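You operate a simulated robot arm through the tools that you are given. There is no shell and no other tool. Be economical: measure what you need, move in short steps, check, and stop when the job is done.

Carry out the task below with a simulated robot arm. There is one attempt and no reset: what you move stays moved.

TASK
Oil the steel strip on the nest plate, then fit the flange in the black seat and clamp it.
Fine: use the brush and its oil dish, and put the brush back.
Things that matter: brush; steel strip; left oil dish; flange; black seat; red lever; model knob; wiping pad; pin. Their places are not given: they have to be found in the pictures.

It is judged by the outcome, as a careful person would: the job done as asked, and still so three seconds after it is handed in. It fails if anything else is knocked over, pushed out of place, dropped, spilled or broken.

THE ROBOT
A 7-joint arm with a two-finger parallel gripper, fixed in place. Base frame: the origin is at the foot of the arm, x ahead of it, y to its left, z up; the work surface is at about z = 0.86. Lengths are in m, angles in degrees, forces in N, time in s.
With the tool pointing down near the work surface it reaches from about 0.24 to 0.68 m from the base axis. Its first joint turns from -66.0 to 66.0 degrees. Payload 2.4 kg.
Tool frame: the origin (TCP) lies between the finger pads and is the grasp point; the fingertips stand 0.03 m ahead of it; z points along the fingers, y is the line along which they close. The gripper opens to 0.094 m. The fingers are 0.028 m wide and 0.01 m thick; the gripper's body (0.05 by 0.096 m) begins 0.055 m behind the TCP.
Orientation is that of the tool frame in the base frame, as a unit quaternion [w, x, y, z]. With the fingers straight down and closing along the base's y, the tool's x points along the base's -x, its y along +y and its z along -z.

THE INTERFACE
- The arm moves only by the tool apply_moves. Its argument "plan" is a list that holds one entry, the list of rows, each a list of 7 numbers: the shift along the base's x, y, z in units of 40 mm (1.0 is 40 mm), then the turn, a rotation vector about the base's x, y, z in units of 4 degrees (1.0 is 4 degrees), then the closure, from 0 (fully open) to 1 (shut). In form: [[[tx, ty, tz, ax, ay, az, hand], ...]]. A call has 1 to 12 rows; each row shifts and turns the commanded pose from where the row before left it. A call with a number of a shift or a turn outside -1 to 1 is refused whole. A row lasts 0.2 s, in which the tool goes at most 0.05 m and 8.6 degrees; a call with a longer step from one row to the next is refused whole, and so is a gripper value outside its range. A pose out of reach is approached as far as the arm can. The call stops where the force on the tool passes 70 N (or 10 N more than at its start, if that is more) or the arm is blocked; 0.2 s more then pass. The fingers move at their own pace (about 0.153 m/s each) and stop on an object; they squeeze with about 37 N. The grip force told is the motor's: it shows also when the fingers shut on nothing. Time passes only in rows, and 0.2 s behind the last, so rows that do not move let the fingers close. It gives the time, the measured TCP pose, the force on the tool (base axes), the opening and the grip force at its end, in the units of the frame above (readings bear some noise).
- Cameras (640 x 400 px; columns grow to the right, rows downward): "scene" is fixed at [0.0525, 0.4865, 1.4577]; the picture's right is [-0.60, -0.80, 0.00], its down [-0.35, 0.26, -0.90] and it looks along [0.72, -0.54, -0.44] (base axes); focal length 349 px, centre (320, 200). "wrist" rides on the gripper at [-0.037, 0, -0.058] in the tool frame; the picture's right is [0.00, -1.00, 0.00], its down [0.97, 0.00, -0.24] and it looks along [0.24, 0.00, 0.97] (tool axes); focal length 218 px, centre (320, 200).
- get_image(camera): a new picture of that camera. No time passes.
- point_at(camera, pixels): for up to 12 pixels [column, row] of the newest picture of that camera ("zoom" is the newest enlarged one), the place [x, y, z] in the base frame of the surface seen there, good to about 0.003 m. No time passes.
- close_up(camera, box): a new picture of the part [left, top, right, bottom] of that camera's present view, enlarged. No time passes.
- job_done(): hands the job in; it is judged then, once.

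Work in short steps. Measure before you move; look again where a grasp or a placing could have gone wrong, and mend it. You have 80 turns and 38 pictures in all, the two below and enlarged ones among them. Open the gripper and draw the arm clear of the work before you hand the job in, unless the task says otherwise; then end with one line.

The tools are called after "Emit:" as name(argument=value, ...) on one line, values as JSON. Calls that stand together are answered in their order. apply_moves: Moves the arm, as the interface text tells. Its arguments: {"type":"object","properties":{"plan":{"type":"array"}},"required":["plan"]} The other tools are called the same way: get_image (camera) takes a picture; point_at (camera, pixels) gives the place of the surface under pixels of a picture; close_up (camera, box) takes an enlarged picture of a part of a camera's view; job_done () hands the job in.

At the start:

```text
clock: 0.0
ee_pos: [0.3997, 0.0108, 1.2825]
tcp_rot: [0.0, 0.0, 1.0, 0.001]
wrist_force: [-0.2, 0.1, 0.6]
width: 0.0941
gripper_force: 0.1
```

scene: 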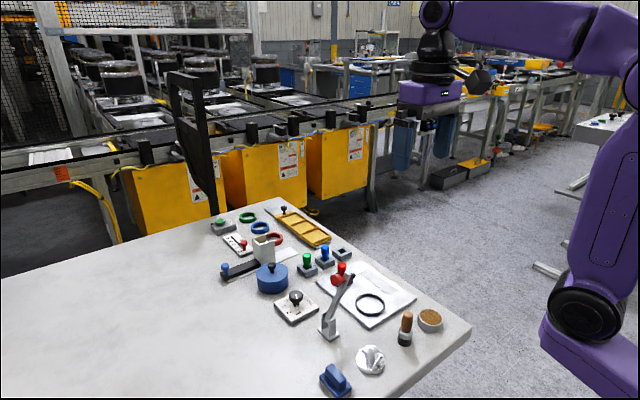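
wrist: 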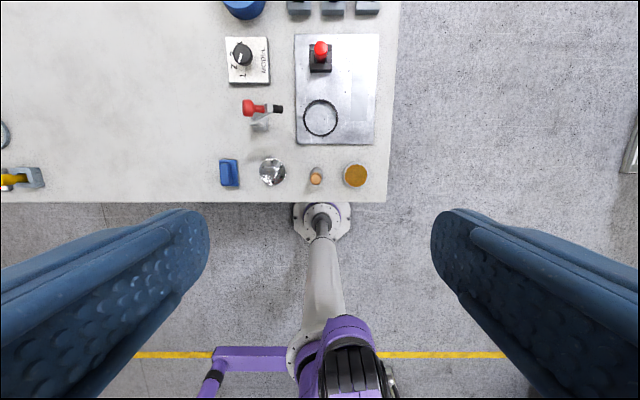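

The scene shows the plate with a black ring near (368,303), a lever at (335,310), a brush at (405,328) and a dish at (430,320). I'll enlarge both views.

Emit:
close_up(camera="scene", box=[260, 240, 480, 400])

Emit:
close_up(camera="wrist", box=[200, 0, 400, 210])

Emit:
close_up(camera="scene", box=[200, 190, 380, 310])

```text
2.50 times, centred on (370, 320) of scene
```

zoom: 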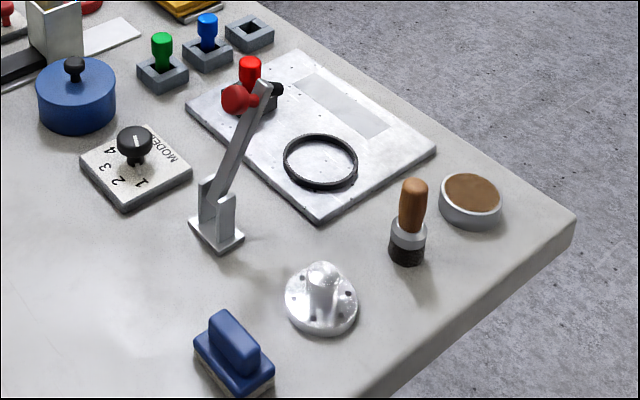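

```text
1.90 times, centred on (300, 105) of wrist
```

zoom: 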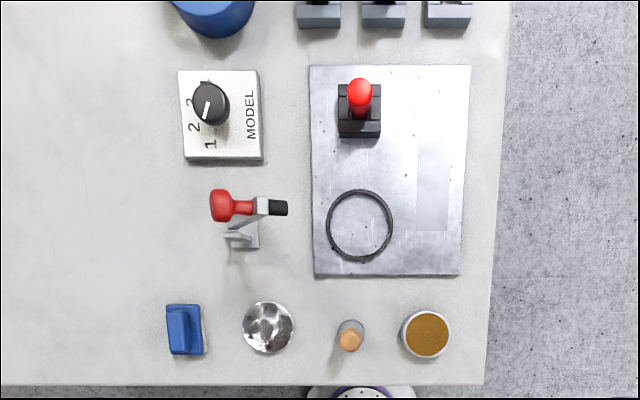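

```text
3.33 times, centred on (290, 250) of scene
```

zoom: 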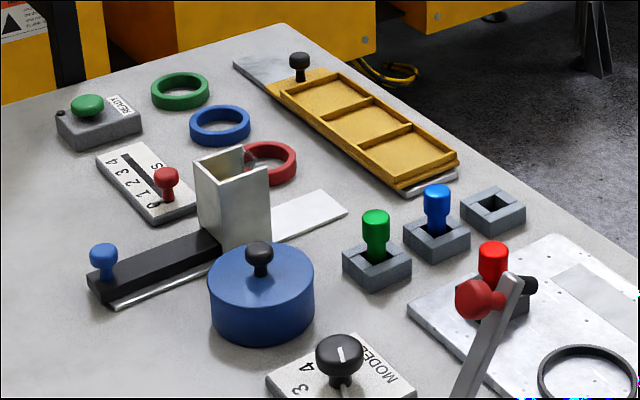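

Next I measure the key items, using the newest zoom (scene) and the scene/wrist pictures.

Emit:
point_at(camera="scene", pixels=[[405, 316], [405, 341], [430, 316], [430, 326], [370, 358], [369, 348], [368, 295], [368, 314], [356, 304], [384, 304], [334, 378], [330, 335]])

Emit:
point_at(camera="wrist", pixels=[[316, 177], [355, 175], [272, 172], [320, 118], [427, 100], [335, 85], [247, 107], [278, 109], [262, 124], [320, 48], [20, 178], [3, 135]])

Emit:
close_up(camera="wrist", box=[0, 80, 160, 210])

```text
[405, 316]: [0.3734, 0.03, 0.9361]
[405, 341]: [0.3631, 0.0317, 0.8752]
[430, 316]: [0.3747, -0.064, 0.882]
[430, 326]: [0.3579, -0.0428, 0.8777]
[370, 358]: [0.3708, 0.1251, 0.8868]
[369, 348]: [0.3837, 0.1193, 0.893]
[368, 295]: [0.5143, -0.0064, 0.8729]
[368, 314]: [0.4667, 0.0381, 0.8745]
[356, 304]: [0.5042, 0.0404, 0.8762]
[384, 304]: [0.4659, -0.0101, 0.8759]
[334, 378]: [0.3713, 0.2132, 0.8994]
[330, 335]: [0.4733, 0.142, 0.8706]
```

```text
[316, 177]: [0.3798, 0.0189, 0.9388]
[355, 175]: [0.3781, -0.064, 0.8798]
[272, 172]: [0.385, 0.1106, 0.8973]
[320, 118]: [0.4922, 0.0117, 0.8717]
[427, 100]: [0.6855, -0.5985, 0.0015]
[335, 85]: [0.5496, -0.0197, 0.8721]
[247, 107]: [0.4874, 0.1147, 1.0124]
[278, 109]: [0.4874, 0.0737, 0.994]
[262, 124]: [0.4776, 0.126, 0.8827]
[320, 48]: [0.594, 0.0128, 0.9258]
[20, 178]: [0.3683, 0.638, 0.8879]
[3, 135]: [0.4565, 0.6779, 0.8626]
```

```text
3.08 times, centred on (80, 145) of wrist
```

zoom: 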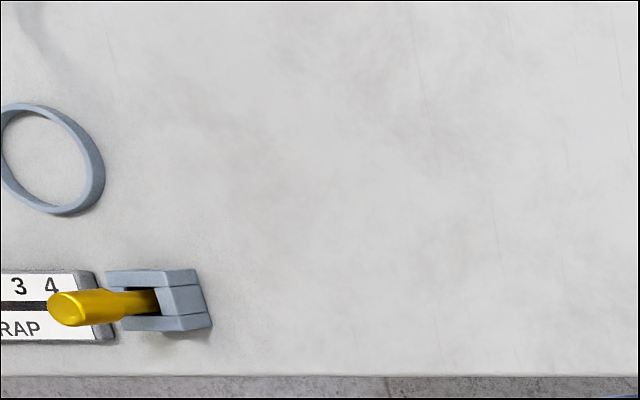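

Only one dish is visible, at about (0.377,-0.06), next to the brush. I'll bring the wrist camera closer over the work to see the brush, the dish, the seat and the flange in detail.

Emit:
apply_moves(plan=[[[0.5, 0.5, -0.8, 0, 0, 0, 0], [0.5, 0.5, -0.8, 0, 0, 0, 0], [0.5, 0, -0.8, 0, 0, 0, 0], [0, 0, -0.8, 0, 0, 0, 0], [0, 0, 0, 0, 0, 0, 0]]])

Emit:
get_image(camera="wrist")

Emit:
close_up(camera="wrist", box=[200, 50, 480, 225])

Emit:
close_up(camera="wrist", box=[180, 200, 460, 375])

```text
clock: 1.2
ee_pos: [0.4597, 0.0528, 1.155]
tcp_rot: [0.001, 0.0, 1.0, 0.001]
wrist_force: [0.5, 0.6, -0.1]
width: 0.0942
gripper_force: 0.1
```

```text
31 pictures are left
```

wrist: 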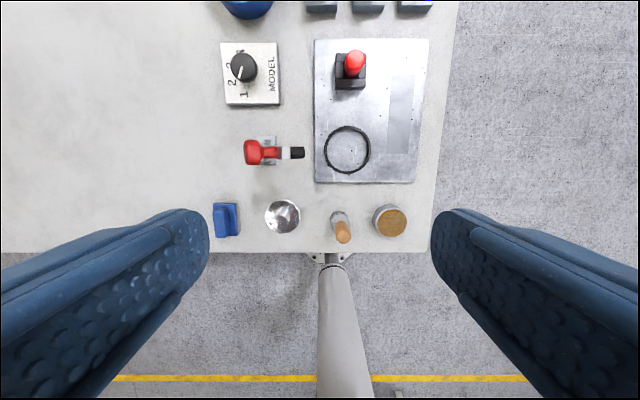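

```text
2.29 times, centred on (340, 138) of wrist
```

zoom: 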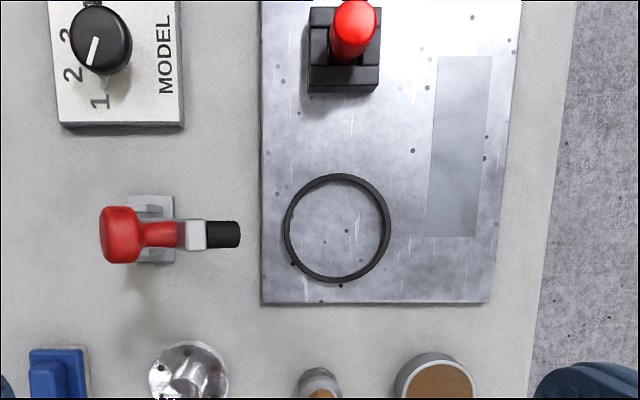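

```text
2.29 times, centred on (320, 288) of wrist
```

zoom: 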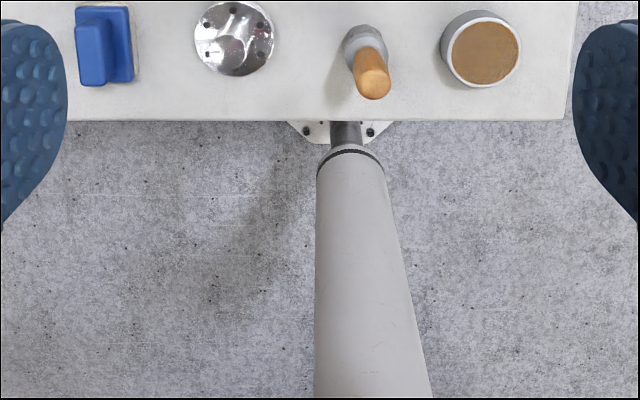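

The ring seat is plain and round. I measure the strip, ring and flange edges on this wrist picture.

Emit:
point_at(camera="wrist", pixels=[[392.5, 77], [414, 77], [389, 151], [407.5, 152], [326, 149.6], [369, 149.6], [348.5, 128], [348.5, 171.5], [348, 150], [253, 151], [271, 152], [297, 153]])

Emit:
point_at(camera="zoom", pixels=[[197, 38], [271, 38], [234, 4], [234, 74], [220, 50], [373, 85], [360, 30], [445, 50], [518, 50], [485, 15], [485, 82], [487, 50]])

```text
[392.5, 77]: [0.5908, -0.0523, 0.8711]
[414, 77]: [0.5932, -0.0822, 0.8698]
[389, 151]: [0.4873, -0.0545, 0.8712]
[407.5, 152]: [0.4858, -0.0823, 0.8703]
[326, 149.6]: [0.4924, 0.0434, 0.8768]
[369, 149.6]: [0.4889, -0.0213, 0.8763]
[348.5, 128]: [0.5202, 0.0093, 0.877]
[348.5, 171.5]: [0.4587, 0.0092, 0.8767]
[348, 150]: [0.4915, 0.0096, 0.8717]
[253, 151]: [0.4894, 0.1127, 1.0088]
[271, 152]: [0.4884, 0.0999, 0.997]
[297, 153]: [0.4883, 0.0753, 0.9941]
```

```text
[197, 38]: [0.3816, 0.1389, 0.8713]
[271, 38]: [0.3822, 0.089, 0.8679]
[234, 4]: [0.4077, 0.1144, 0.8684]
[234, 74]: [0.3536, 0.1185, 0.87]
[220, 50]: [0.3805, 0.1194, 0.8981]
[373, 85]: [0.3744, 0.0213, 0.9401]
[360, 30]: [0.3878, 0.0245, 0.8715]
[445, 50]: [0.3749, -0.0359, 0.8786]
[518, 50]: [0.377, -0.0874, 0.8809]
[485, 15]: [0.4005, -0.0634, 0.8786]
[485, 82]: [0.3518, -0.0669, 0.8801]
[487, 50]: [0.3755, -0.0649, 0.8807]
```

The strip spans x 0.486–0.592, y -0.082…-0.053, and the ring centre is (0.490,0.011). Next I refine the brush geometry with a scene close-up.

Emit:
close_up(camera="scene", box=[350, 295, 450, 380])

```text
4.71 times, centred on (400, 338) of scene
```

zoom: 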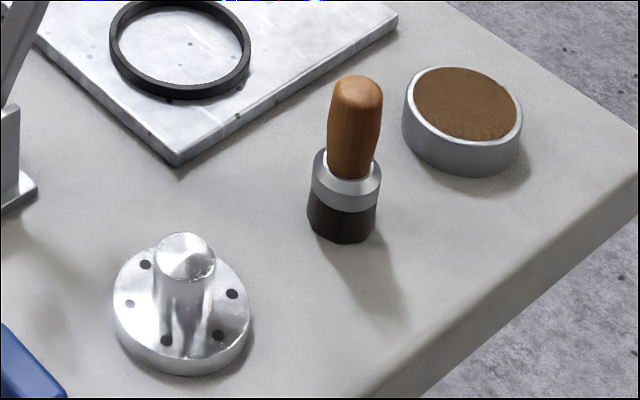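

Emit:
point_at(camera="zoom", pixels=[[357, 82], [332, 130], [378, 130], [354, 165], [343, 200], [314, 195], [376, 200], [340, 236], [187, 250], [187, 270], [158, 275], [468, 105]])

```text
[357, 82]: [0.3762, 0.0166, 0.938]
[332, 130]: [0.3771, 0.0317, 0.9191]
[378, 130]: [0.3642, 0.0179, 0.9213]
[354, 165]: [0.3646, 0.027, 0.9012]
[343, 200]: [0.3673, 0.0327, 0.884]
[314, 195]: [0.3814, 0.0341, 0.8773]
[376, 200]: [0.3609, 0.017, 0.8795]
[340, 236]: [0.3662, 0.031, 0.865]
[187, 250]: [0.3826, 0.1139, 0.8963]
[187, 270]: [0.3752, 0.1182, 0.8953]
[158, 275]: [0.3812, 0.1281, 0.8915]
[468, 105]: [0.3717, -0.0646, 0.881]
```

The brush axis is about (0.374,0.0225), with its top at z≈0.94. I go above it and then take a wrist look before descending.

Emit:
apply_moves(plan=[[[-0.72, -0.26, -0.2, 0, 0, 0, 0.4], [-0.71, -0.25, -0.6, 0, 0, 0, 0.4], [-0.71, -0.25, -0.9, 0, 0, 0, 0.4], [0, 0, -0.9, 0, 0, 0, 0.4], [0, 0, -0.9, 0, 0, 0, 0.4], [0, 0, 0, 0, 0, 0, 0.4]]])

Emit:
get_image(camera="wrist")

```text
clock: 2.6
ee_pos: [0.3734, 0.0215, 1.0154]
tcp_rot: [0.0, -0.001, 1.0, -0.001]
wrist_force: [-0.4, 0.2, 0.0]
width: 0.0562
gripper_force: 0.0
```

```text
27 pictures are left
```

wrist: 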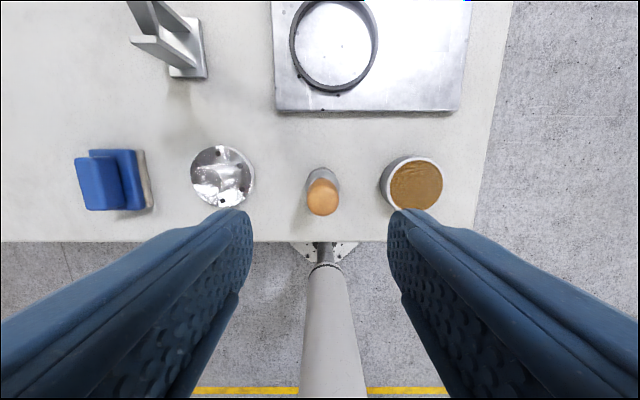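

Emit:
point_at(camera="wrist", pixels=[[322, 197], [308, 197], [336, 197], [322, 183], [322, 213], [322, 172], [309, 180], [337, 180]])

```text
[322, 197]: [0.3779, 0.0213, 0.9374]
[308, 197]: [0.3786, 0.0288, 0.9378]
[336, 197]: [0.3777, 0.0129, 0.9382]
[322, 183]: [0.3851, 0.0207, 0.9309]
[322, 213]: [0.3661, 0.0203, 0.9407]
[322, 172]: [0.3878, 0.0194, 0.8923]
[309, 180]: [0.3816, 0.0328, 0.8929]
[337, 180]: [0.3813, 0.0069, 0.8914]
```

The brush centre is (0.376,0.0205), and the ferrule top is at z≈0.897. I grasp the wooden handle with the TCP at z 0.930, so the tips stay just above the ferrule.

Emit:
apply_moves(plan=[[[0.065, -0.02, -0.7, 0, 0, 0, 0.4], [0, 0, -0.7, 0, 0, 0, 0.4], [0, 0, -0.5, 0, 0, 0, 0.4], [0, 0, -0.235, 0, 0, 0, 0.4], [0, 0, 0, 0, 0, 0, 0.4], [0, 0, 0, 0, 0, 0, 1], [0, 0, 0, 0, 0, 0, 1], [0, 0, 0, 0, 0, 0, 1]]])

```text
clock: 4.4
ee_pos: [0.3767, 0.0188, 0.9292]
tcp_rot: [0.0, 0.0, 1.0, 0.0]
wrist_force: [0.2, -0.3, 0.0]
width: 0.0218
gripper_force: 37.0
```

The handle is held at width 0.022. I lift it 60 mm, carry it over the dish at (0.376,-0.063) and stop above.

Emit:
apply_moves(plan=[[[0, 0, 0.5, 0, 0, 0, 1], [0, 0, 0.5, 0, 0, 0, 1], [0, 0, 0.5, 0, 0, 0, 1], [0, -0.7, 0, 0, 0, 0, 1], [0, -0.7, 0, 0, 0, 0, 1], [0, -0.68, 0, 0, 0, 0, 1], [0, 0, 0, 0, 0, 0, 1]]])

Emit:
close_up(camera="scene", box=[340, 240, 480, 350])

```text
clock: 6.0
ee_pos: [0.3773, -0.0633, 0.9898]
tcp_rot: [0.0, 0.0, 1.0, 0.001]
wrist_force: [-0.2, 0.0, -0.8]
width: 0.0217
gripper_force: 37.1
```

```text
3.64 times, centred on (410, 295) of scene
```

zoom: 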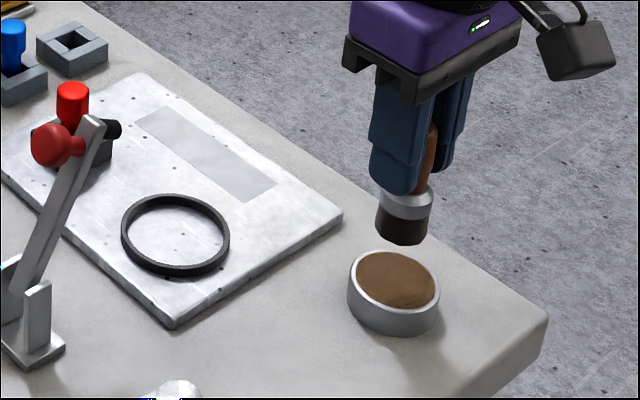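

The brush is centred over the dish with its bristles at z≈0.92. I dip slowly to about 8 mm below the oil surface (z≈0.88), dwell, and lift gently.

Emit:
apply_moves(plan=[[[0, 0, -0.5, 0, 0, 0, 1], [0, 0, -0.4, 0, 0, 0, 1], [0, 0, -0.15, 0, 0, 0, 1], [0, 0, -0.13, 0, 0, 0, 1], [0, 0, 0, 0, 0, 0, 1], [0, 0, 0, 0, 0, 0, 1], [0, 0, 0, 0, 0, 0, 1]]])

```text
clock: 7.6
ee_pos: [0.3772, -0.0627, 0.9446]
tcp_rot: [0.002, 0.0, 1.0, 0.0]
wrist_force: [-0.1, 3.2, 51.1]
width: 0.0217
gripper_force: 36.9
```

The bristles bottomed out in the dish at z≈0.875 with 51 N, so I ease off and lift.

Emit:
apply_moves(plan=[[[0, 0, 0.12, 0, 0, 0, 1], [0, 0, 0, 0, 0, 0, 1], [0, 0, 0.3, 0, 0, 0, 1], [0, 0, 0.5, 0, 0, 0, 1], [0, 0, 0.5, 0, 0, 0, 1], [0, 0, 0, 0, 0, 0, 1]]])

Emit:
close_up(camera="scene", box=[340, 240, 480, 350])

```text
clock: 9.0
ee_pos: [0.3758, -0.0625, 0.9975]
tcp_rot: [0.001, 0.0, 1.0, 0.0]
wrist_force: [0.3, -0.6, -1.0]
width: 0.0221
gripper_force: 37.0
```

```text
3.64 times, centred on (410, 295) of scene
```

zoom: 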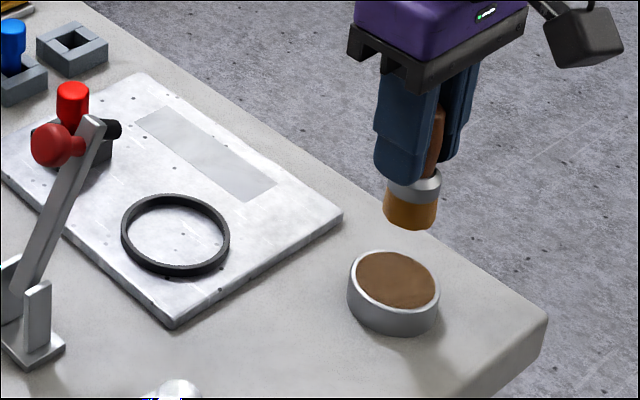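

The bristles turned amber, so the brush is loaded. I carry it over the near end of the strip and lower it to just above.

Emit:
apply_moves(plan=[[[0.75, -0.04, 0, 0, 0, 0, 1], [0.75, -0.04, 0, 0, 0, 0, 1], [0.75, -0.04, 0, 0, 0, 0, 1], [0.75, 0, 0, 0, 0, 0, 1], [0, 0, -0.6, 0, 0, 0, 1], [0, 0, -0.6, 0, 0, 0, 1], [0, 0, 0, 0, 0, 0, 1]]])

Emit:
get_image(camera="wrist")

```text
clock: 10.6
ee_pos: [0.4976, -0.0672, 0.9494]
tcp_rot: [0.0, 0.001, 1.0, -0.001]
wrist_force: [0.4, 0.2, -0.5]
width: 0.0217
gripper_force: 36.9
```

```text
24 pictures are left
```

wrist: 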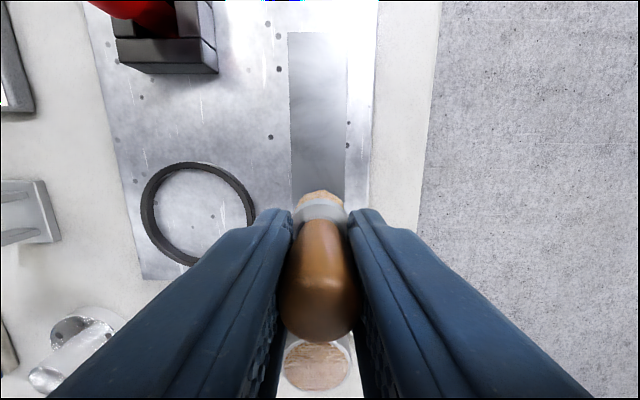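

The brush is aligned with the strip (cols 290–347, brush at 320). I lower it gently to contact.

Emit:
apply_moves(plan=[[[0, 0, -0.12, 0, 0, 0, 1], [0, 0, -0.08, 0, 0, 0, 1], [0, 0, 0, 0, 0, 0, 1]]])

```text
clock: 11.4
ee_pos: [0.4977, -0.0664, 0.9414]
tcp_rot: [0.0, 0.0, 1.0, 0.0]
wrist_force: [0.2, -0.4, -1.5]
width: 0.022
gripper_force: 36.8
```

Emit:
apply_moves(plan=[[[0, 0, -0.025, 0, 0, 0, 1], [0, 0, 0, 0, 0, 0, 1]]])

```text
clock: 12.0
ee_pos: [0.4966, -0.0679, 0.942]
tcp_rot: [0.001, 0.0, 1.0, 0.0]
wrist_force: [-0.6, 0.1, -1.2]
width: 0.0217
gripper_force: 37.1
```

Emit:
apply_moves(plan=[[[0, 0, -0.03, 0, 0, 0, 1], [0, 0, 0, 0, 0, 0, 1]]])

```text
clock: 12.6
ee_pos: [0.4958, -0.0682, 0.9407]
tcp_rot: [0.0, 0.0, 1.0, 0.0]
wrist_force: [0.6, -0.8, -1.5]
width: 0.022
gripper_force: 36.8
```

Emit:
apply_moves(plan=[[[0, 0, -0.03, 0, 0, 0, 1], [0, 0, 0, 0, 0, 0, 1]]])

```text
clock: 13.2
ee_pos: [0.497, -0.0677, 0.9389]
tcp_rot: [0.0, 0.0, 1.0, 0.001]
wrist_force: [-0.6, -0.3, -0.7]
width: 0.0218
gripper_force: 36.5
```

Emit:
apply_moves(plan=[[[0, 0, -0.03, 0, 0, 0, 1], [0, 0, 0, 0, 0, 0, 1]]])

```text
clock: 13.8
ee_pos: [0.4953, -0.0678, 0.9385]
tcp_rot: [0.0, -0.001, 1.0, 0.0]
wrist_force: [0.4, 0.0, -0.6]
width: 0.0216
gripper_force: 37.0
```

Emit:
apply_moves(plan=[[[0, 0, -0.03, 0, 0, 0, 1], [0, 0, 0, 0, 0, 0, 1]]])

Emit:
close_up(camera="scene", box=[340, 230, 440, 310])

```text
clock: 14.4
ee_pos: [0.4962, -0.0682, 0.937]
tcp_rot: [-0.001, 0.0, 1.0, 0.0]
wrist_force: [0.1, 0.2, -1.1]
width: 0.0218
gripper_force: 37.0
```

```text
5.00 times, centred on (390, 270) of scene
```

zoom: 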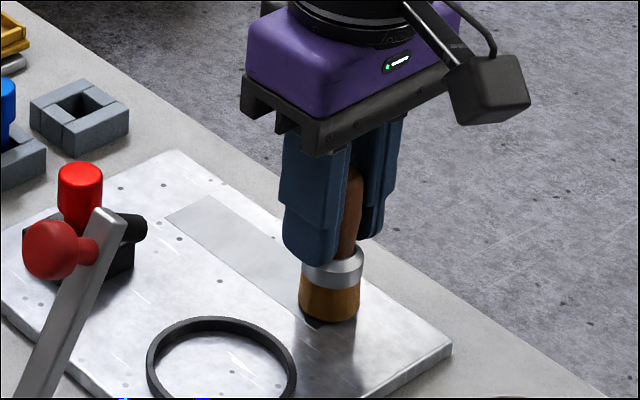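

The bristles sit only a hair above the strip (contact shadow at (320,322)). I continue down in small increments.

Emit:
apply_moves(plan=[[[0, 0, -0.025, 0, 0, 0, 1], [0, 0, 0, 0, 0, 0, 1], [0, 0, -0.025, 0, 0, 0, 1], [0, 0, 0, 0, 0, 0, 1]]])

```text
clock: 15.4
ee_pos: [0.4966, -0.0677, 0.9352]
tcp_rot: [0.0, 0.0, 1.0, 0.0]
wrist_force: [-0.4, 0.8, -1.2]
width: 0.0219
gripper_force: 37.2
```

Emit:
apply_moves(plan=[[[0, 0, -0.025, 0, 0, 0, 1], [0, 0, 0, 0, 0, 0, 1], [0, 0, -0.02, 0, 0, 0, 1], [0, 0, 0, 0, 0, 0, 1]]])

```text
clock: 16.4
ee_pos: [0.4968, -0.0675, 0.9343]
tcp_rot: [0.001, 0.0, 1.0, 0.0]
wrist_force: [-3.8, -0.7, 13.6]
width: 0.0218
gripper_force: 37.1
```

Contact at 13.6 N. I stroke along the strip in +x at constant height.

Emit:
apply_moves(plan=[[[0.2, 0, 0, 0, 0, 0, 1], [0.2, 0, 0, 0, 0, 0, 1], [0.2, 0, 0, 0, 0, 0, 1], [0.2, 0, 0, 0, 0, 0, 1], [0.2, 0, 0, 0, 0, 0, 1]]])

Emit:
get_image(camera="wrist")

```text
clock: 17.6
ee_pos: [0.5363, -0.0674, 0.9325]
tcp_rot: [0.001, 0.0, 1.0, 0.0]
wrist_force: [-11.5, -0.3, 33.2]
width: 0.0219
gripper_force: 37.1
```

```text
22 pictures are left
```

wrist: 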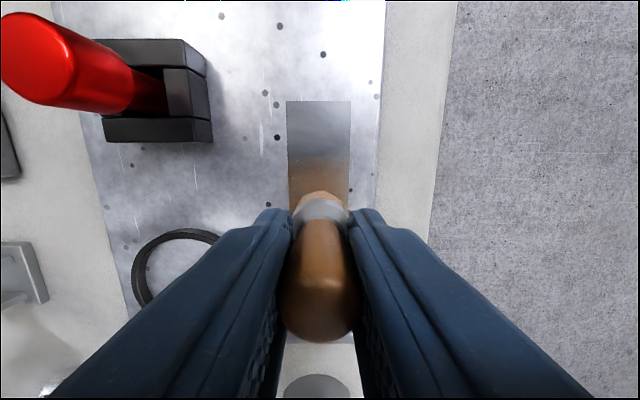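

Oil shows on the strip. Force is up to 33 N, so I raise by about half a millimetre, finish the stroke to x≈0.582 and stroke back.

Emit:
apply_moves(plan=[[[0.2, 0, 0.015, 0, 0, 0, 1], [0.2, 0, 0, 0, 0, 0, 1], [0.2, 0, 0, 0, 0, 0, 1], [0.2, 0, 0, 0, 0, 0, 1], [0.2, 0, 0, 0, 0, 0, 1], [0.15, 0, 0, 0, 0, 0, 1]]])

```text
clock: 19.0
ee_pos: [0.5815, -0.067, 0.9337]
tcp_rot: [0.0, 0.0, 1.0, 0.0]
wrist_force: [-5.6, -0.2, 13.8]
width: 0.0221
gripper_force: 36.4
```

Emit:
apply_moves(plan=[[[-0.25, 0, 0, 0, 0, 0, 1], [-0.25, 0, 0, 0, 0, 0, 1], [-0.25, 0, 0, 0, 0, 0, 1], [-0.25, 0, 0, 0, 0, 0, 1], [-0.25, 0, 0, 0, 0, 0, 1], [-0.25, 0, 0, 0, 0, 0, 1], [-0.25, 0, 0, 0, 0, 0, 1], [-0.25, 0, 0, 0, 0, 0, 1], [-0.1, 0, 0, 0, 0, 0, 1], [0, 0, 0.25, 0, 0, 0, 1], [0, 0, 0.7, 0, 0, 0, 1], [0, 0, 0.6, 0, 0, 0, 1]]])

Emit:
close_up(camera="scene", box=[330, 210, 450, 310])

```text
clock: 21.6
ee_pos: [0.4991, -0.067, 0.9969]
tcp_rot: [-0.001, -0.001, 1.0, 0.0]
wrist_force: [0.0, 0.1, -1.8]
width: 0.0217
gripper_force: 36.8
```

```text
4.00 times, centred on (390, 260) of scene
```

zoom: 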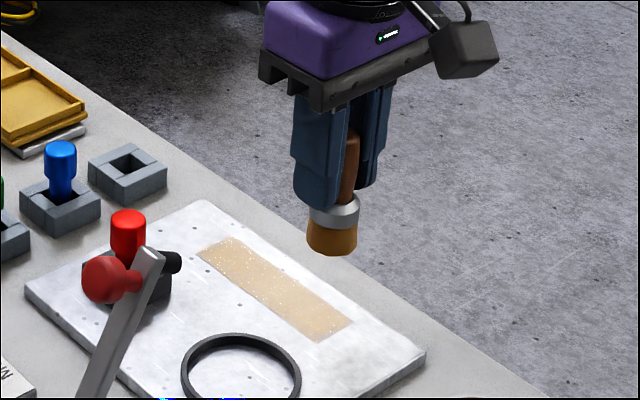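

The strip is fully covered. I return the brush to its original spot (0.376,0.020), carrying it high and then lowering slowly.

Emit:
apply_moves(plan=[[[-0.75, 0, 0, 0, 0, 0, 1], [-0.75, 0.3, 0, 0, 0, 0, 1], [-0.75, 0.6, 0, 0, 0, 0, 1], [-0.75, 0.6, 0, 0, 0, 0, 1], [-0.06, 0.675, 0, 0, 0, 0, 1], [0, 0, -0.5, 0, 0, 0, 1], [0, 0, -0.5, 0, 0, 0, 1], [0, 0, -0.4, 0, 0, 0, 1], [0, 0, -0.2, 0, 0, 0, 1], [0, 0, 0, 0, 0, 0, 1]]])

```text
clock: 23.8
ee_pos: [0.3753, 0.0183, 0.9308]
tcp_rot: [0.0, 0.0, 1.0, 0.0]
wrist_force: [0.1, -0.4, -1.3]
width: 0.0218
gripper_force: 37.1
```

Emit:
apply_moves(plan=[[[0.02, 0.02, -0.08, 0, 0, 0, 1], [0, 0, -0.04, 0, 0, 0, 1], [0, 0, 0, 0, 0, 0, 1]]])

```text
clock: 24.6
ee_pos: [0.3764, 0.019, 0.9263]
tcp_rot: [0.0, 0.0, 1.0, 0.0]
wrist_force: [0.5, 0.0, -1.4]
width: 0.022
gripper_force: 36.9
```

Emit:
apply_moves(plan=[[[0, 0, -0.03, 0, 0, 0, 1], [0, 0, -0.03, 0, 0, 0, 1], [0, 0, 0, 0, 0, 0, 1]]])

```text
clock: 25.4
ee_pos: [0.3756, 0.0187, 0.9243]
tcp_rot: [0.0, 0.0, 1.0, 0.0]
wrist_force: [-0.5, -0.3, -0.6]
width: 0.0219
gripper_force: 37.1
```

Emit:
apply_moves(plan=[[[0, 0, -0.025, 0, 0, 0, 1], [0, 0, 0, 0, 0, 0, 1], [0, 0, -0.02, 0, 0, 0, 1], [0, 0, 0, 0, 0, 0, 1]]])

```text
clock: 26.4
ee_pos: [0.3772, 0.0196, 0.9239]
tcp_rot: [0.001, 0.0, 1.0, 0.0]
wrist_force: [-5.5, -4.6, 48.1]
width: 0.0218
gripper_force: 37.0
```

The brush stands firmly on the table. I ease the force off, open to 0.4, and rise.

Emit:
apply_moves(plan=[[[0, 0, 0.03, 0, 0, 0, 1], [0, 0, 0, 0, 0, 0, 1], [0, 0, 0, 0, 0, 0, 0.4], [0, 0, 0, 0, 0, 0, 0.4], [0, 0, 0.2, 0, 0, 0, 0.4], [0, 0, 0.7, 0, 0, 0, 0.4], [0, 0, 0.7, 0, 0, 0, 0.4], [0, 0, 0.7, 0, 0, 0, 0.4], [0, 0, 0, 0, 0, 0, 0.4]]])

Emit:
get_image(camera="wrist")

Emit:
close_up(camera="scene", box=[340, 280, 460, 380])

```text
clock: 28.4
ee_pos: [0.3774, 0.0202, 1.0163]
tcp_rot: [0.0, 0.0, 1.0, 0.0]
wrist_force: [0.3, -0.1, -0.3]
width: 0.0564
gripper_force: 0.0
```

```text
20 pictures are left
```

wrist: 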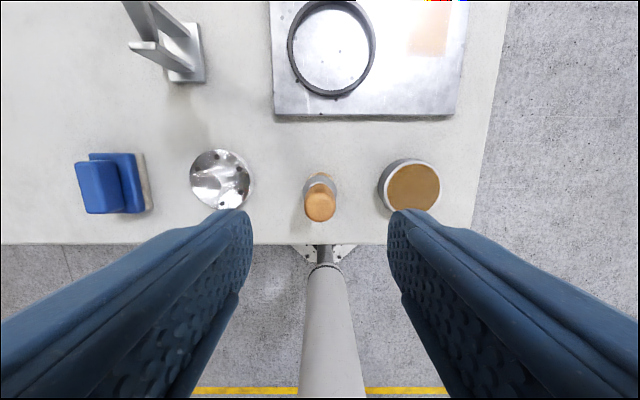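

```text
4.00 times, centred on (400, 330) of scene
```

zoom: 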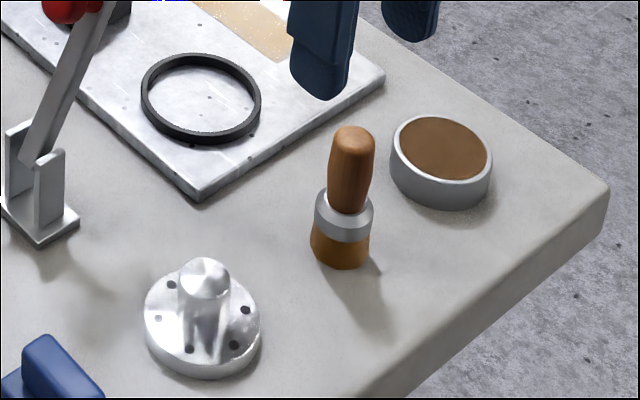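

The brush stands well in place. Next I move above the flange at (0.381,0.115) and look.

Emit:
apply_moves(plan=[[[0.05, 0.8, 0, 0, 0, 0, 0.4], [0.05, 0.8, 0, 0, 0, 0, 0.4], [0, 0.77, 0, 0, 0, 0, 0.4], [0, 0, 0, 0, 0, 0, 0.4]]])

Emit:
get_image(camera="wrist")

```text
clock: 29.4
ee_pos: [0.3794, 0.1146, 1.0156]
tcp_rot: [0.0, 0.0, 1.0, 0.0]
wrist_force: [0.6, -0.3, -0.3]
width: 0.0567
gripper_force: 0.0
```

```text
18 pictures are left
```

wrist: 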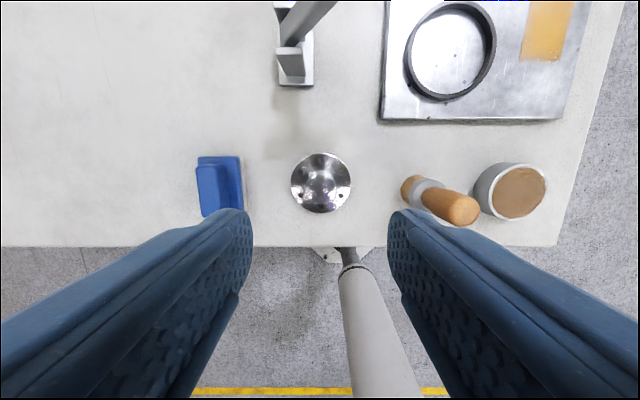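

Emit:
point_at(camera="wrist", pixels=[[293, 183], [349, 183], [321, 155], [321, 210], [321, 186], [321, 165], [300, 175], [340, 175], [404, 190], [496, 50], [448, 4], [447, 99]])

Emit:
close_up(camera="wrist", box=[280, 140, 360, 220])

```text
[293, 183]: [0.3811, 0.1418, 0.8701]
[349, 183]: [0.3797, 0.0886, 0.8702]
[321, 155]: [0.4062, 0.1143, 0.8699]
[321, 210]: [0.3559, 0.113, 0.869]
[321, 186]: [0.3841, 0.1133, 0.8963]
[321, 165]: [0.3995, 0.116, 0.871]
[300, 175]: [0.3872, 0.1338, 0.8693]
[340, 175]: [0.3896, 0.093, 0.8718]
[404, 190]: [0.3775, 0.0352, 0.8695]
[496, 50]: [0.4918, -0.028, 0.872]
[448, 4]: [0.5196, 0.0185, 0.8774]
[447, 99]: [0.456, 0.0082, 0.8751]
```

```text
5.00 times, centred on (320, 180) of wrist
```

zoom: 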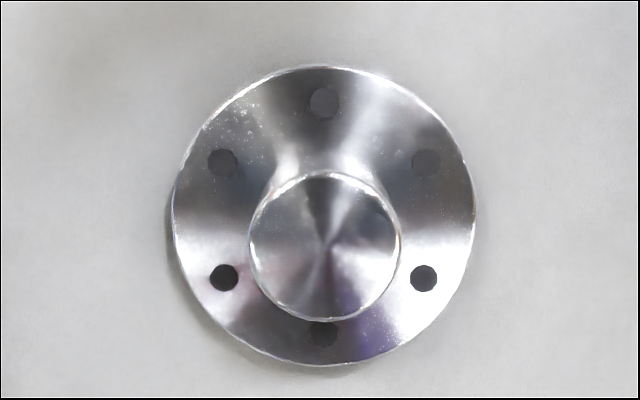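

The flange centre is (0.381,0.1145), disc top z 0.870, boss top z 0.897. I lower the fingertips to about z 0.877 around the boss and close.

Emit:
apply_moves(plan=[[[0.04, 0, -0.7, 0, 0, 0, 0.4], [0, 0, -0.7, 0, 0, 0, 0.4], [0, 0, -0.7, 0, 0, 0, 0.4], [0, 0, -0.4, 0, 0, 0, 0.4], [0, 0, -0.215, 0, 0, 0, 0.4], [0, 0, 0, 0, 0, 0, 0.4], [0, 0, 0, 0, 0, 0, 1], [0, 0, 0, 0, 0, 0, 1], [0, 0, 0, 0, 0, 0, 1]]])

```text
clock: 31.4
ee_pos: [0.3838, 0.1165, 0.9062]
tcp_rot: [0.0, 0.0, 1.0, 0.0]
wrist_force: [-0.1, 0.7, 0.7]
width: 0.0245
gripper_force: 37.6
```

The boss is gripped at 24.5 mm. I lift to z≈1.03 and move to (0.41,-0.01), then turn the hand -90° about z so its long body stays clear of the lever foot near y 0.065.

Emit:
apply_moves(plan=[[[0, 0, 0.3, 0, 0, 0, 1], [0, 0, 0.7, 0, 0, 0, 1], [0, 0, 0.7, 0, 0, 0, 1], [0, 0, 0.7, 0, 0, 0, 1], [0, 0, 0.7, 0, 0, 0, 1], [0, -0.8, 0, 0, 0, -1, 1], [0, -0.8, 0, 0, 0, -1, 1], [0.3, -0.8, 0, 0, 0, -1, 1], [0.3, -0.7, 0, 0, 0, -1, 1], [0, 0, 0, 0, 0, -1, 1], [0, 0, 0, 0, 0, -1, 1], [0, 0, 0, 0, 0, -1, 1]]])

```text
clock: 34.0
ee_pos: [0.4052, -0.0078, 1.0313]
tcp_rot: [0.0, 0.243, 0.97, 0.0]
wrist_force: [-0.3, -0.3, -2.6]
width: 0.0249
gripper_force: 36.9
```

Emit:
apply_moves(plan=[[[0, 0, 0, 0, 0, -1, 1], [0, 0, 0, 0, 0, -1, 1], [0, 0, 0, 0, 0, -1, 1], [0, 0, 0, 0, 0, -1, 1], [0, 0, 0, 0, 0, -1, 1], [0, 0, 0, 0, 0, -1, 1], [0, 0, 0, 0, 0, -1, 1], [0, 0, 0, 0, 0, -1, 1], [0, 0, 0, 0, 0, -1, 1], [0, 0, 0, 0, 0, -1, 1], [0, 0, 0, 0, 0, -1, 1], [0, 0, 0, 0, 0, -1, 1]]])

```text
clock: 36.6
ee_pos: [0.4054, -0.008, 1.0313]
tcp_rot: [0.001, 0.616, 0.787, 0.0]
wrist_force: [0.8, 0.3, -3.7]
width: 0.0246
gripper_force: 37.0
```

Emit:
apply_moves(plan=[[[0, 0, 0, 0, 0, -1, 1], [0, 0, 0, 0, 0, -1, 1], [0, 0, 0, 0, 0, -1, 1], [0, 0, 0, 0, 0, -0.5, 1], [0.7, 0.16, 0, 0, 0, 0, 1], [0.7, 0.16, 0, 0, 0, 0, 1], [0.7, 0.155, 0, 0, 0, 0, 1], [0, 0, -0.7, 0, 0, 0, 1], [0, 0, -0.7, 0, 0, 0, 1], [0, 0, 0, 0, 0, 0, 1]]])

Emit:
close_up(camera="wrist", box=[190, 60, 450, 260])

Emit:
close_up(camera="scene", box=[310, 230, 430, 330])

```text
clock: 38.8
ee_pos: [0.4893, 0.0094, 0.9743]
tcp_rot: [0.0, 0.707, 0.707, -0.001]
wrist_force: [1.2, 0.1, -2.3]
width: 0.0247
gripper_force: 36.9
```

```text
2.00 times, centred on (320, 160) of wrist
```

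zoom: 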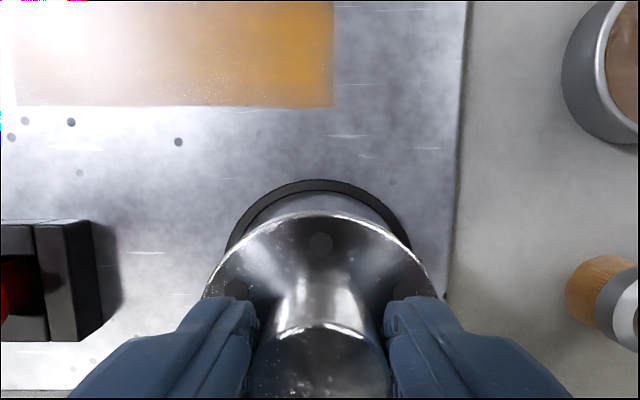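

```text
4.00 times, centred on (370, 280) of scene
```

zoom: 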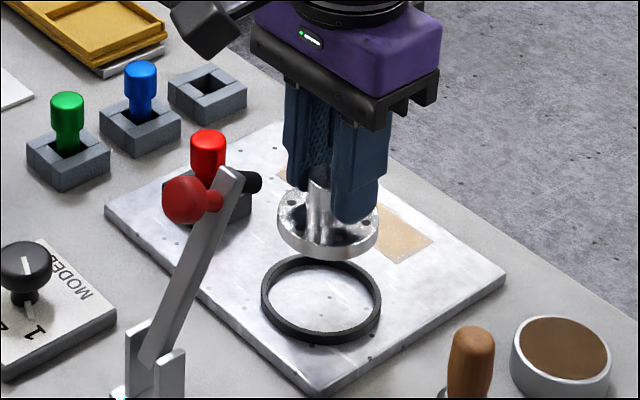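

In x the flange and ring line up (both centred at col ≈320). I check y by measuring the rims.

Emit:
point_at(camera="zoom", pixels=[[280, 215], [377, 222], [328, 250], [290, 203], [265, 292], [378, 298], [322, 259], [318, 336], [320, 300]])

Emit:
get_image(camera="wrist")

Emit:
point_at(camera="wrist", pixels=[[320, 168], [320, 172], [296, 205], [346, 205], [320, 151], [320, 153], [306, 205], [320, 224], [320, 232]])

```text
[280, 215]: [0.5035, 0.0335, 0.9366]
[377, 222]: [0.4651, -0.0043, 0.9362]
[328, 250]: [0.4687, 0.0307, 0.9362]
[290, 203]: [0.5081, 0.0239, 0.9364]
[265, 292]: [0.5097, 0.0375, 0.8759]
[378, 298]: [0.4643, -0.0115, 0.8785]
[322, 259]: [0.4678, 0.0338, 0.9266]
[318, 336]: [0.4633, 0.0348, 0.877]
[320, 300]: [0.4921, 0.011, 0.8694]
```

```text
14 pictures are left
```

wrist: 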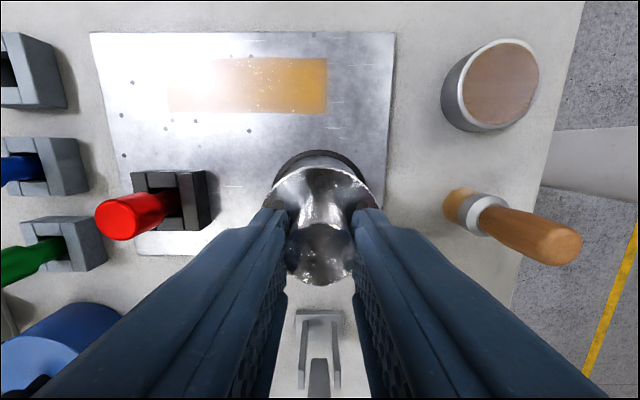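

```text
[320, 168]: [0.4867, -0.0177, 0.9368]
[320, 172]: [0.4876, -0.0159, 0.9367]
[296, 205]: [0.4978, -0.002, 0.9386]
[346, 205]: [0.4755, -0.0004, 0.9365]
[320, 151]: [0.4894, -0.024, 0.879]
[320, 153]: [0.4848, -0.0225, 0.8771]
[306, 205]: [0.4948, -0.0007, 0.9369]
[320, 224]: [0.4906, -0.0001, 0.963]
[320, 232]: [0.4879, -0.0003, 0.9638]
```

The offsets agree within about 1–2 mm, with flange and ring both near (0.489,0.010). I lower until the flange is just above the ring top and check closely.

Emit:
apply_moves(plan=[[[0, 0, -0.5, 0, 0, 0, 1], [0, 0, -0.4, 0, 0, 0, 1], [0, 0, -0.2, 0, 0, 0, 1], [0, 0, 0, 0, 0, 0, 1]]])

Emit:
close_up(camera="scene", box=[335, 265, 405, 325])

Emit:
close_up(camera="wrist", box=[260, 130, 380, 220])

```text
clock: 39.8
ee_pos: [0.4881, 0.0098, 0.9294]
tcp_rot: [-0.001, 0.707, 0.707, 0.0]
wrist_force: [0.2, -0.6, -3.3]
width: 0.0249
gripper_force: 36.9
```

```text
6.67 times, centred on (370, 295) of scene
```

zoom: 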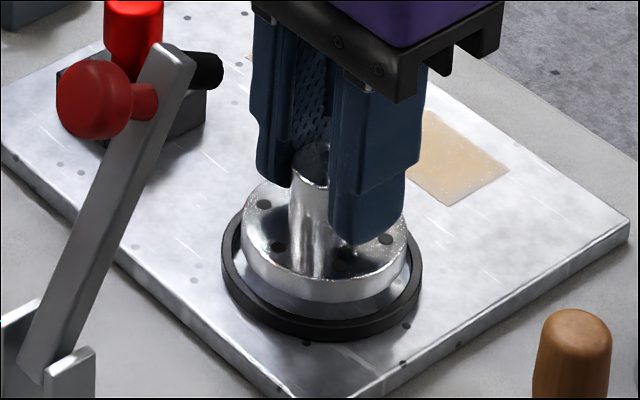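

```text
4.44 times, centred on (320, 175) of wrist
```

zoom: 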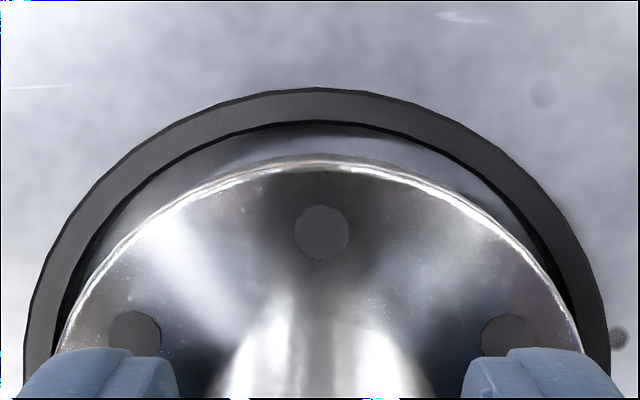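

The flange is concentric with the ring within about 1 mm. I nudge +0.5 mm in x and lower slowly into the seat.

Emit:
apply_moves(plan=[[[0.013, 0, -0.06, 0, 0, 0, 1], [0, 0, -0.06, 0, 0, 0, 1], [0, 0, -0.06, 0, 0, 0, 1], [0, 0, 0, 0, 0, 0, 1]]])

```text
clock: 40.8
ee_pos: [0.4891, 0.0104, 0.9242]
tcp_rot: [0.0, 0.708, 0.707, 0.0]
wrist_force: [-0.6, 0.5, -2.9]
width: 0.0247
gripper_force: 37.0
```

Emit:
apply_moves(plan=[[[0, 0, -0.04, 0, 0, 0, 1], [0, 0, -0.03, 0, 0, 0, 1], [0, 0, 0, 0, 0, 0, 1]]])

```text
clock: 41.6
ee_pos: [0.4908, 0.0096, 0.9199]
tcp_rot: [0.0, 0.707, 0.707, 0.001]
wrist_force: [0.0, -0.1, -3.7]
width: 0.0248
gripper_force: 36.6
```

Emit:
apply_moves(plan=[[[0, 0, -0.025, 0, 0, 0, 1], [0, 0, -0.025, 0, 0, 0, 1], [0, 0, 0, 0, 0, 0, 1]]])

```text
clock: 42.4
ee_pos: [0.491, 0.0105, 0.9182]
tcp_rot: [0.0, 0.707, 0.707, 0.0]
wrist_force: [0.3, -0.1, -2.2]
width: 0.0248
gripper_force: 37.3
```

Emit:
apply_moves(plan=[[[0, 0, -0.025, 0, 0, 0, 1], [0, 0, 0, 0, 0, 0, 1]]])

```text
clock: 43.0
ee_pos: [0.4903, 0.0103, 0.9177]
tcp_rot: [0.0, 0.707, 0.707, 0.0]
wrist_force: [-2.8, 0.0, 5.0]
width: 0.0249
gripper_force: 37.1
```

Contact is at TCP 0.9175, so the flange bottom is at the plate (0.871), inside the ring. I release and rise.

Emit:
apply_moves(plan=[[[0, 0, 0, 0, 0, 0, 0.5], [0, 0, 0, 0, 0, 0, 0.5], [0, 0, 0.3, 0, 0, 0, 0.5], [0, 0, 0.7, 0, 0, 0, 0.5], [0, 0, 0.7, 0, 0, 0, 0.5], [0, 0, 0.7, 0, 0, 0, 0.5], [0, -0.3, 0.7, 0, 0, 0, 0.5], [0, -0.5, 0.7, 0, 0, 0, 0.5], [0, -0.5, 0.3, 0, 0, 0, 0.5], [0, 0, 0, 0, 0, 0, 0.5]]])

Emit:
get_image(camera="wrist")

Emit:
close_up(camera="scene", box=[300, 240, 410, 350])

```text
clock: 45.2
ee_pos: [0.4903, -0.0425, 1.0811]
tcp_rot: [-0.001, 0.707, 0.707, 0.0]
wrist_force: [0.6, 0.3, 0.0]
width: 0.0472
gripper_force: 0.0
```

```text
11 pictures are left
```

wrist: 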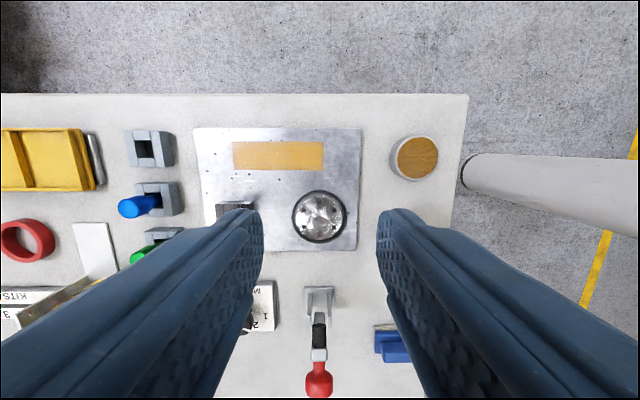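

```text
3.64 times, centred on (355, 295) of scene
```

zoom: 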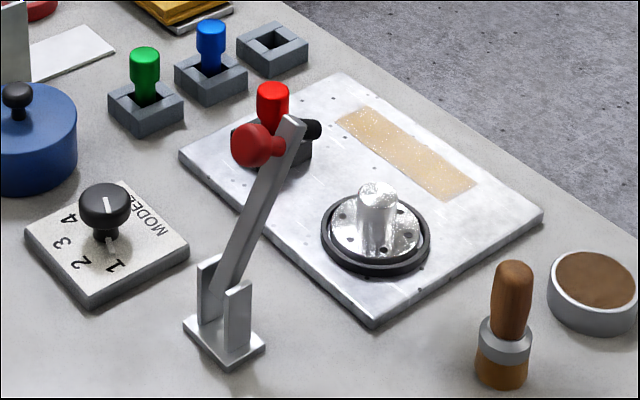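

The flange is seated flat in the ring. Now I measure the lever.

Emit:
point_at(camera="zoom", pixels=[[293, 122], [262, 200], [228, 285], [250, 145], [275, 145], [234, 145], [315, 128], [238, 292], [205, 265], [225, 355], [377, 190], [300, 160]])

Emit:
point_at(camera="wrist", pixels=[[319, 328], [319, 354], [319, 378], [308, 378], [330, 378], [319, 366], [319, 292], [319, 310]])

```text
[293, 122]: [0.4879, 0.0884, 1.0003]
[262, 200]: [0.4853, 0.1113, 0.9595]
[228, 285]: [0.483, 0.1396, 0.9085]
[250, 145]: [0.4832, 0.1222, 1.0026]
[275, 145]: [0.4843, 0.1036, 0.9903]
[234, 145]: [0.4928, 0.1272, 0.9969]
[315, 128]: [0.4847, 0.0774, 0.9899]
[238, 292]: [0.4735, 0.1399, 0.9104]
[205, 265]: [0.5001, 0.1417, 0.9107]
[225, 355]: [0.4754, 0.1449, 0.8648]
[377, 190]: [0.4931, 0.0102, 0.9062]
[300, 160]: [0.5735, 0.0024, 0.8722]
```

```text
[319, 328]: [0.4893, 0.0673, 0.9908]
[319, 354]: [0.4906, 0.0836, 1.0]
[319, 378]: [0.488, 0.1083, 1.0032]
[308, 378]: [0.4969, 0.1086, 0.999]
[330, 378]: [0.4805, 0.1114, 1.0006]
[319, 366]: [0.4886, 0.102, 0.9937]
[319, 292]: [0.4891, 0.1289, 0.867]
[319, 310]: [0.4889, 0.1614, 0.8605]
```

The lever lies in the plane x≈0.489: pivot about (y 0.1445, z 0.8995), red knob about (y 0.116, z 1.000). I move above the knob with the fingers closing along x, then check.

Emit:
apply_moves(plan=[[[-0.02, 0.8, 0, 0, 0, 0, 0.5], [-0.02, 0.8, 0, 0, 0, 0, 0.5], [0, 0.8, 0, 0, 0, 0, 0.5], [0, 0.8, 0, 0, 0, 0, 0.5], [0, 0.76, 0, 0, 0, 0, 0.5], [0, 0, 0, 0, 0, 0, 0.5]]])

Emit:
get_image(camera="wrist")

```text
clock: 46.6
ee_pos: [0.4891, 0.1156, 1.0821]
tcp_rot: [0.0, 0.707, 0.707, 0.001]
wrist_force: [1.0, -0.4, -0.9]
width: 0.0469
gripper_force: 0.1
```

```text
9 pictures are left
```

wrist: 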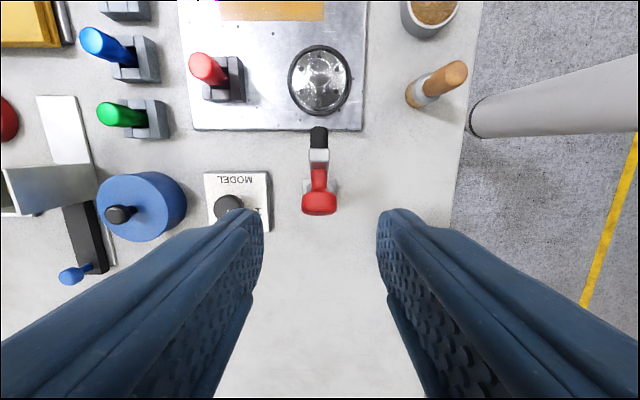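

Emit:
point_at(camera="wrist", pixels=[[320, 202], [320, 213], [320, 190], [304, 203], [336, 203], [320, 175], [319, 157], [319, 133], [319, 147]])

```text
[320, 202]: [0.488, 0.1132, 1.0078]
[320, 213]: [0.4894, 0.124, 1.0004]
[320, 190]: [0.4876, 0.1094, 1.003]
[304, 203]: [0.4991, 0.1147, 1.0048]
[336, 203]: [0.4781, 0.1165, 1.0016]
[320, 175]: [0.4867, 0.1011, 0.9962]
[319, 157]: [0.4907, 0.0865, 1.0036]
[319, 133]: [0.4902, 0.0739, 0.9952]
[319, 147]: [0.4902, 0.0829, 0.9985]
```

The knob is centred at (0.4885,0.117,0.998). I descend around it and close.

Emit:
apply_moves(plan=[[[0, 0.03, -0.7, 0, 0, 0, 0.5], [0, 0, -0.7, 0, 0, 0, 0.5], [0, 0, -0.6, 0, 0, 0, 0.5], [0, 0, 0, 0, 0, 0, 0.5], [0, 0, 0, 0, 0, 0, 1], [0, 0, 0, 0, 0, 0, 1], [0, 0, 0, 0, 0, 0, 1]]])

```text
clock: 48.2
ee_pos: [0.4915, 0.1187, 1.0024]
tcp_rot: [0.002, 0.707, 0.707, 0.001]
wrist_force: [15.1, 1.2, -9.3]
width: 0.0235
gripper_force: 45.2
```

The knob is held. I shift the command 2 mm in +x to relieve the side load, then follow the first part of the arc.

Emit:
apply_moves(plan=[[[0.05, 0, 0, 0, 0, 0, 1], [0, -0.128, -0.042, 0, 0, 0, 1], [0, -0.128, -0.042, 0, 0, 0, 1], [0, -0.121, -0.055, 0, 0, 0, 1], [0, -0.121, -0.055, 0, 0, 0, 1], [0, 0, 0, 0, 0, 0, 1]]])

```text
clock: 49.6
ee_pos: [0.4906, 0.0984, 0.9932]
tcp_rot: [0.0, 0.707, 0.707, 0.0]
wrist_force: [-13.4, 8.9, 9.1]
width: 0.0234
gripper_force: 45.5
```

Emit:
apply_moves(plan=[[[-0.025, -0.115, -0.069, 0, 0, 0, 1], [0, -0.115, -0.069, 0, 0, 0, 1], [0, -0.107, -0.08, 0, 0, 0, 1], [0, -0.107, -0.08, 0, 0, 0, 1], [0, -0.099, -0.09, 0, 0, 0, 1], [0, -0.099, -0.09, 0, 0, 0, 1], [0, 0, 0, 0, 0, 0, 1]]])

Emit:
close_up(camera="scene", box=[290, 230, 420, 350])

```text
clock: 51.2
ee_pos: [0.4912, 0.0712, 0.976]
tcp_rot: [0.001, 0.708, 0.706, 0.0]
wrist_force: [3.2, 6.0, 12.3]
width: 0.0235
gripper_force: 45.1
```

```text
3.33 times, centred on (355, 290) of scene
```

zoom: 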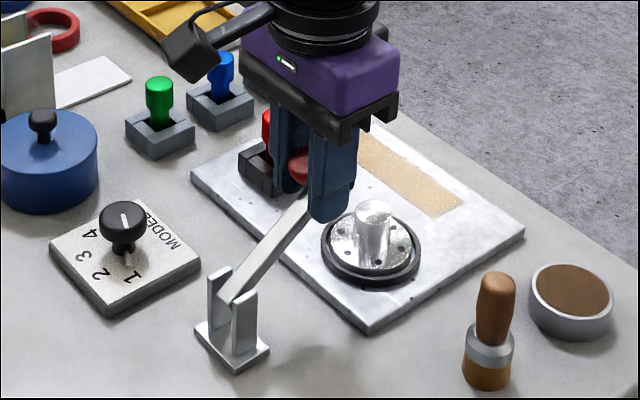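

The lever follows the hand. I continue along the arc.

Emit:
apply_moves(plan=[[[0, -0.089, -0.101, 0, 0, 0, 1], [0, -0.089, -0.101, 0, 0, 0, 1], [0, -0.078, -0.109, 0, 0, 0, 1], [0, -0.078, -0.109, 0, 0, 0, 1], [0, -0.065, -0.116, 0, 0, 0, 1], [0, 0, 0, 0, 0, 0, 1]]])

```text
clock: 52.6
ee_pos: [0.4903, 0.0557, 0.9536]
tcp_rot: [0.001, 0.707, 0.707, 0.0]
wrist_force: [4.1, 0.3, 13.4]
width: 0.0231
gripper_force: 45.1
```

Emit:
apply_moves(plan=[[[0, -0.065, -0.116, 0, 0, 0, 1], [0, -0.054, -0.122, 0, 0, 0, 1], [0, 0, 0, 0, 0, 0, 1]]])

```text
clock: 53.4
ee_pos: [0.4897, 0.0506, 0.9441]
tcp_rot: [0.0, 0.708, 0.707, 0.0]
wrist_force: [2.7, -1.8, 14.1]
width: 0.0232
gripper_force: 44.9
```

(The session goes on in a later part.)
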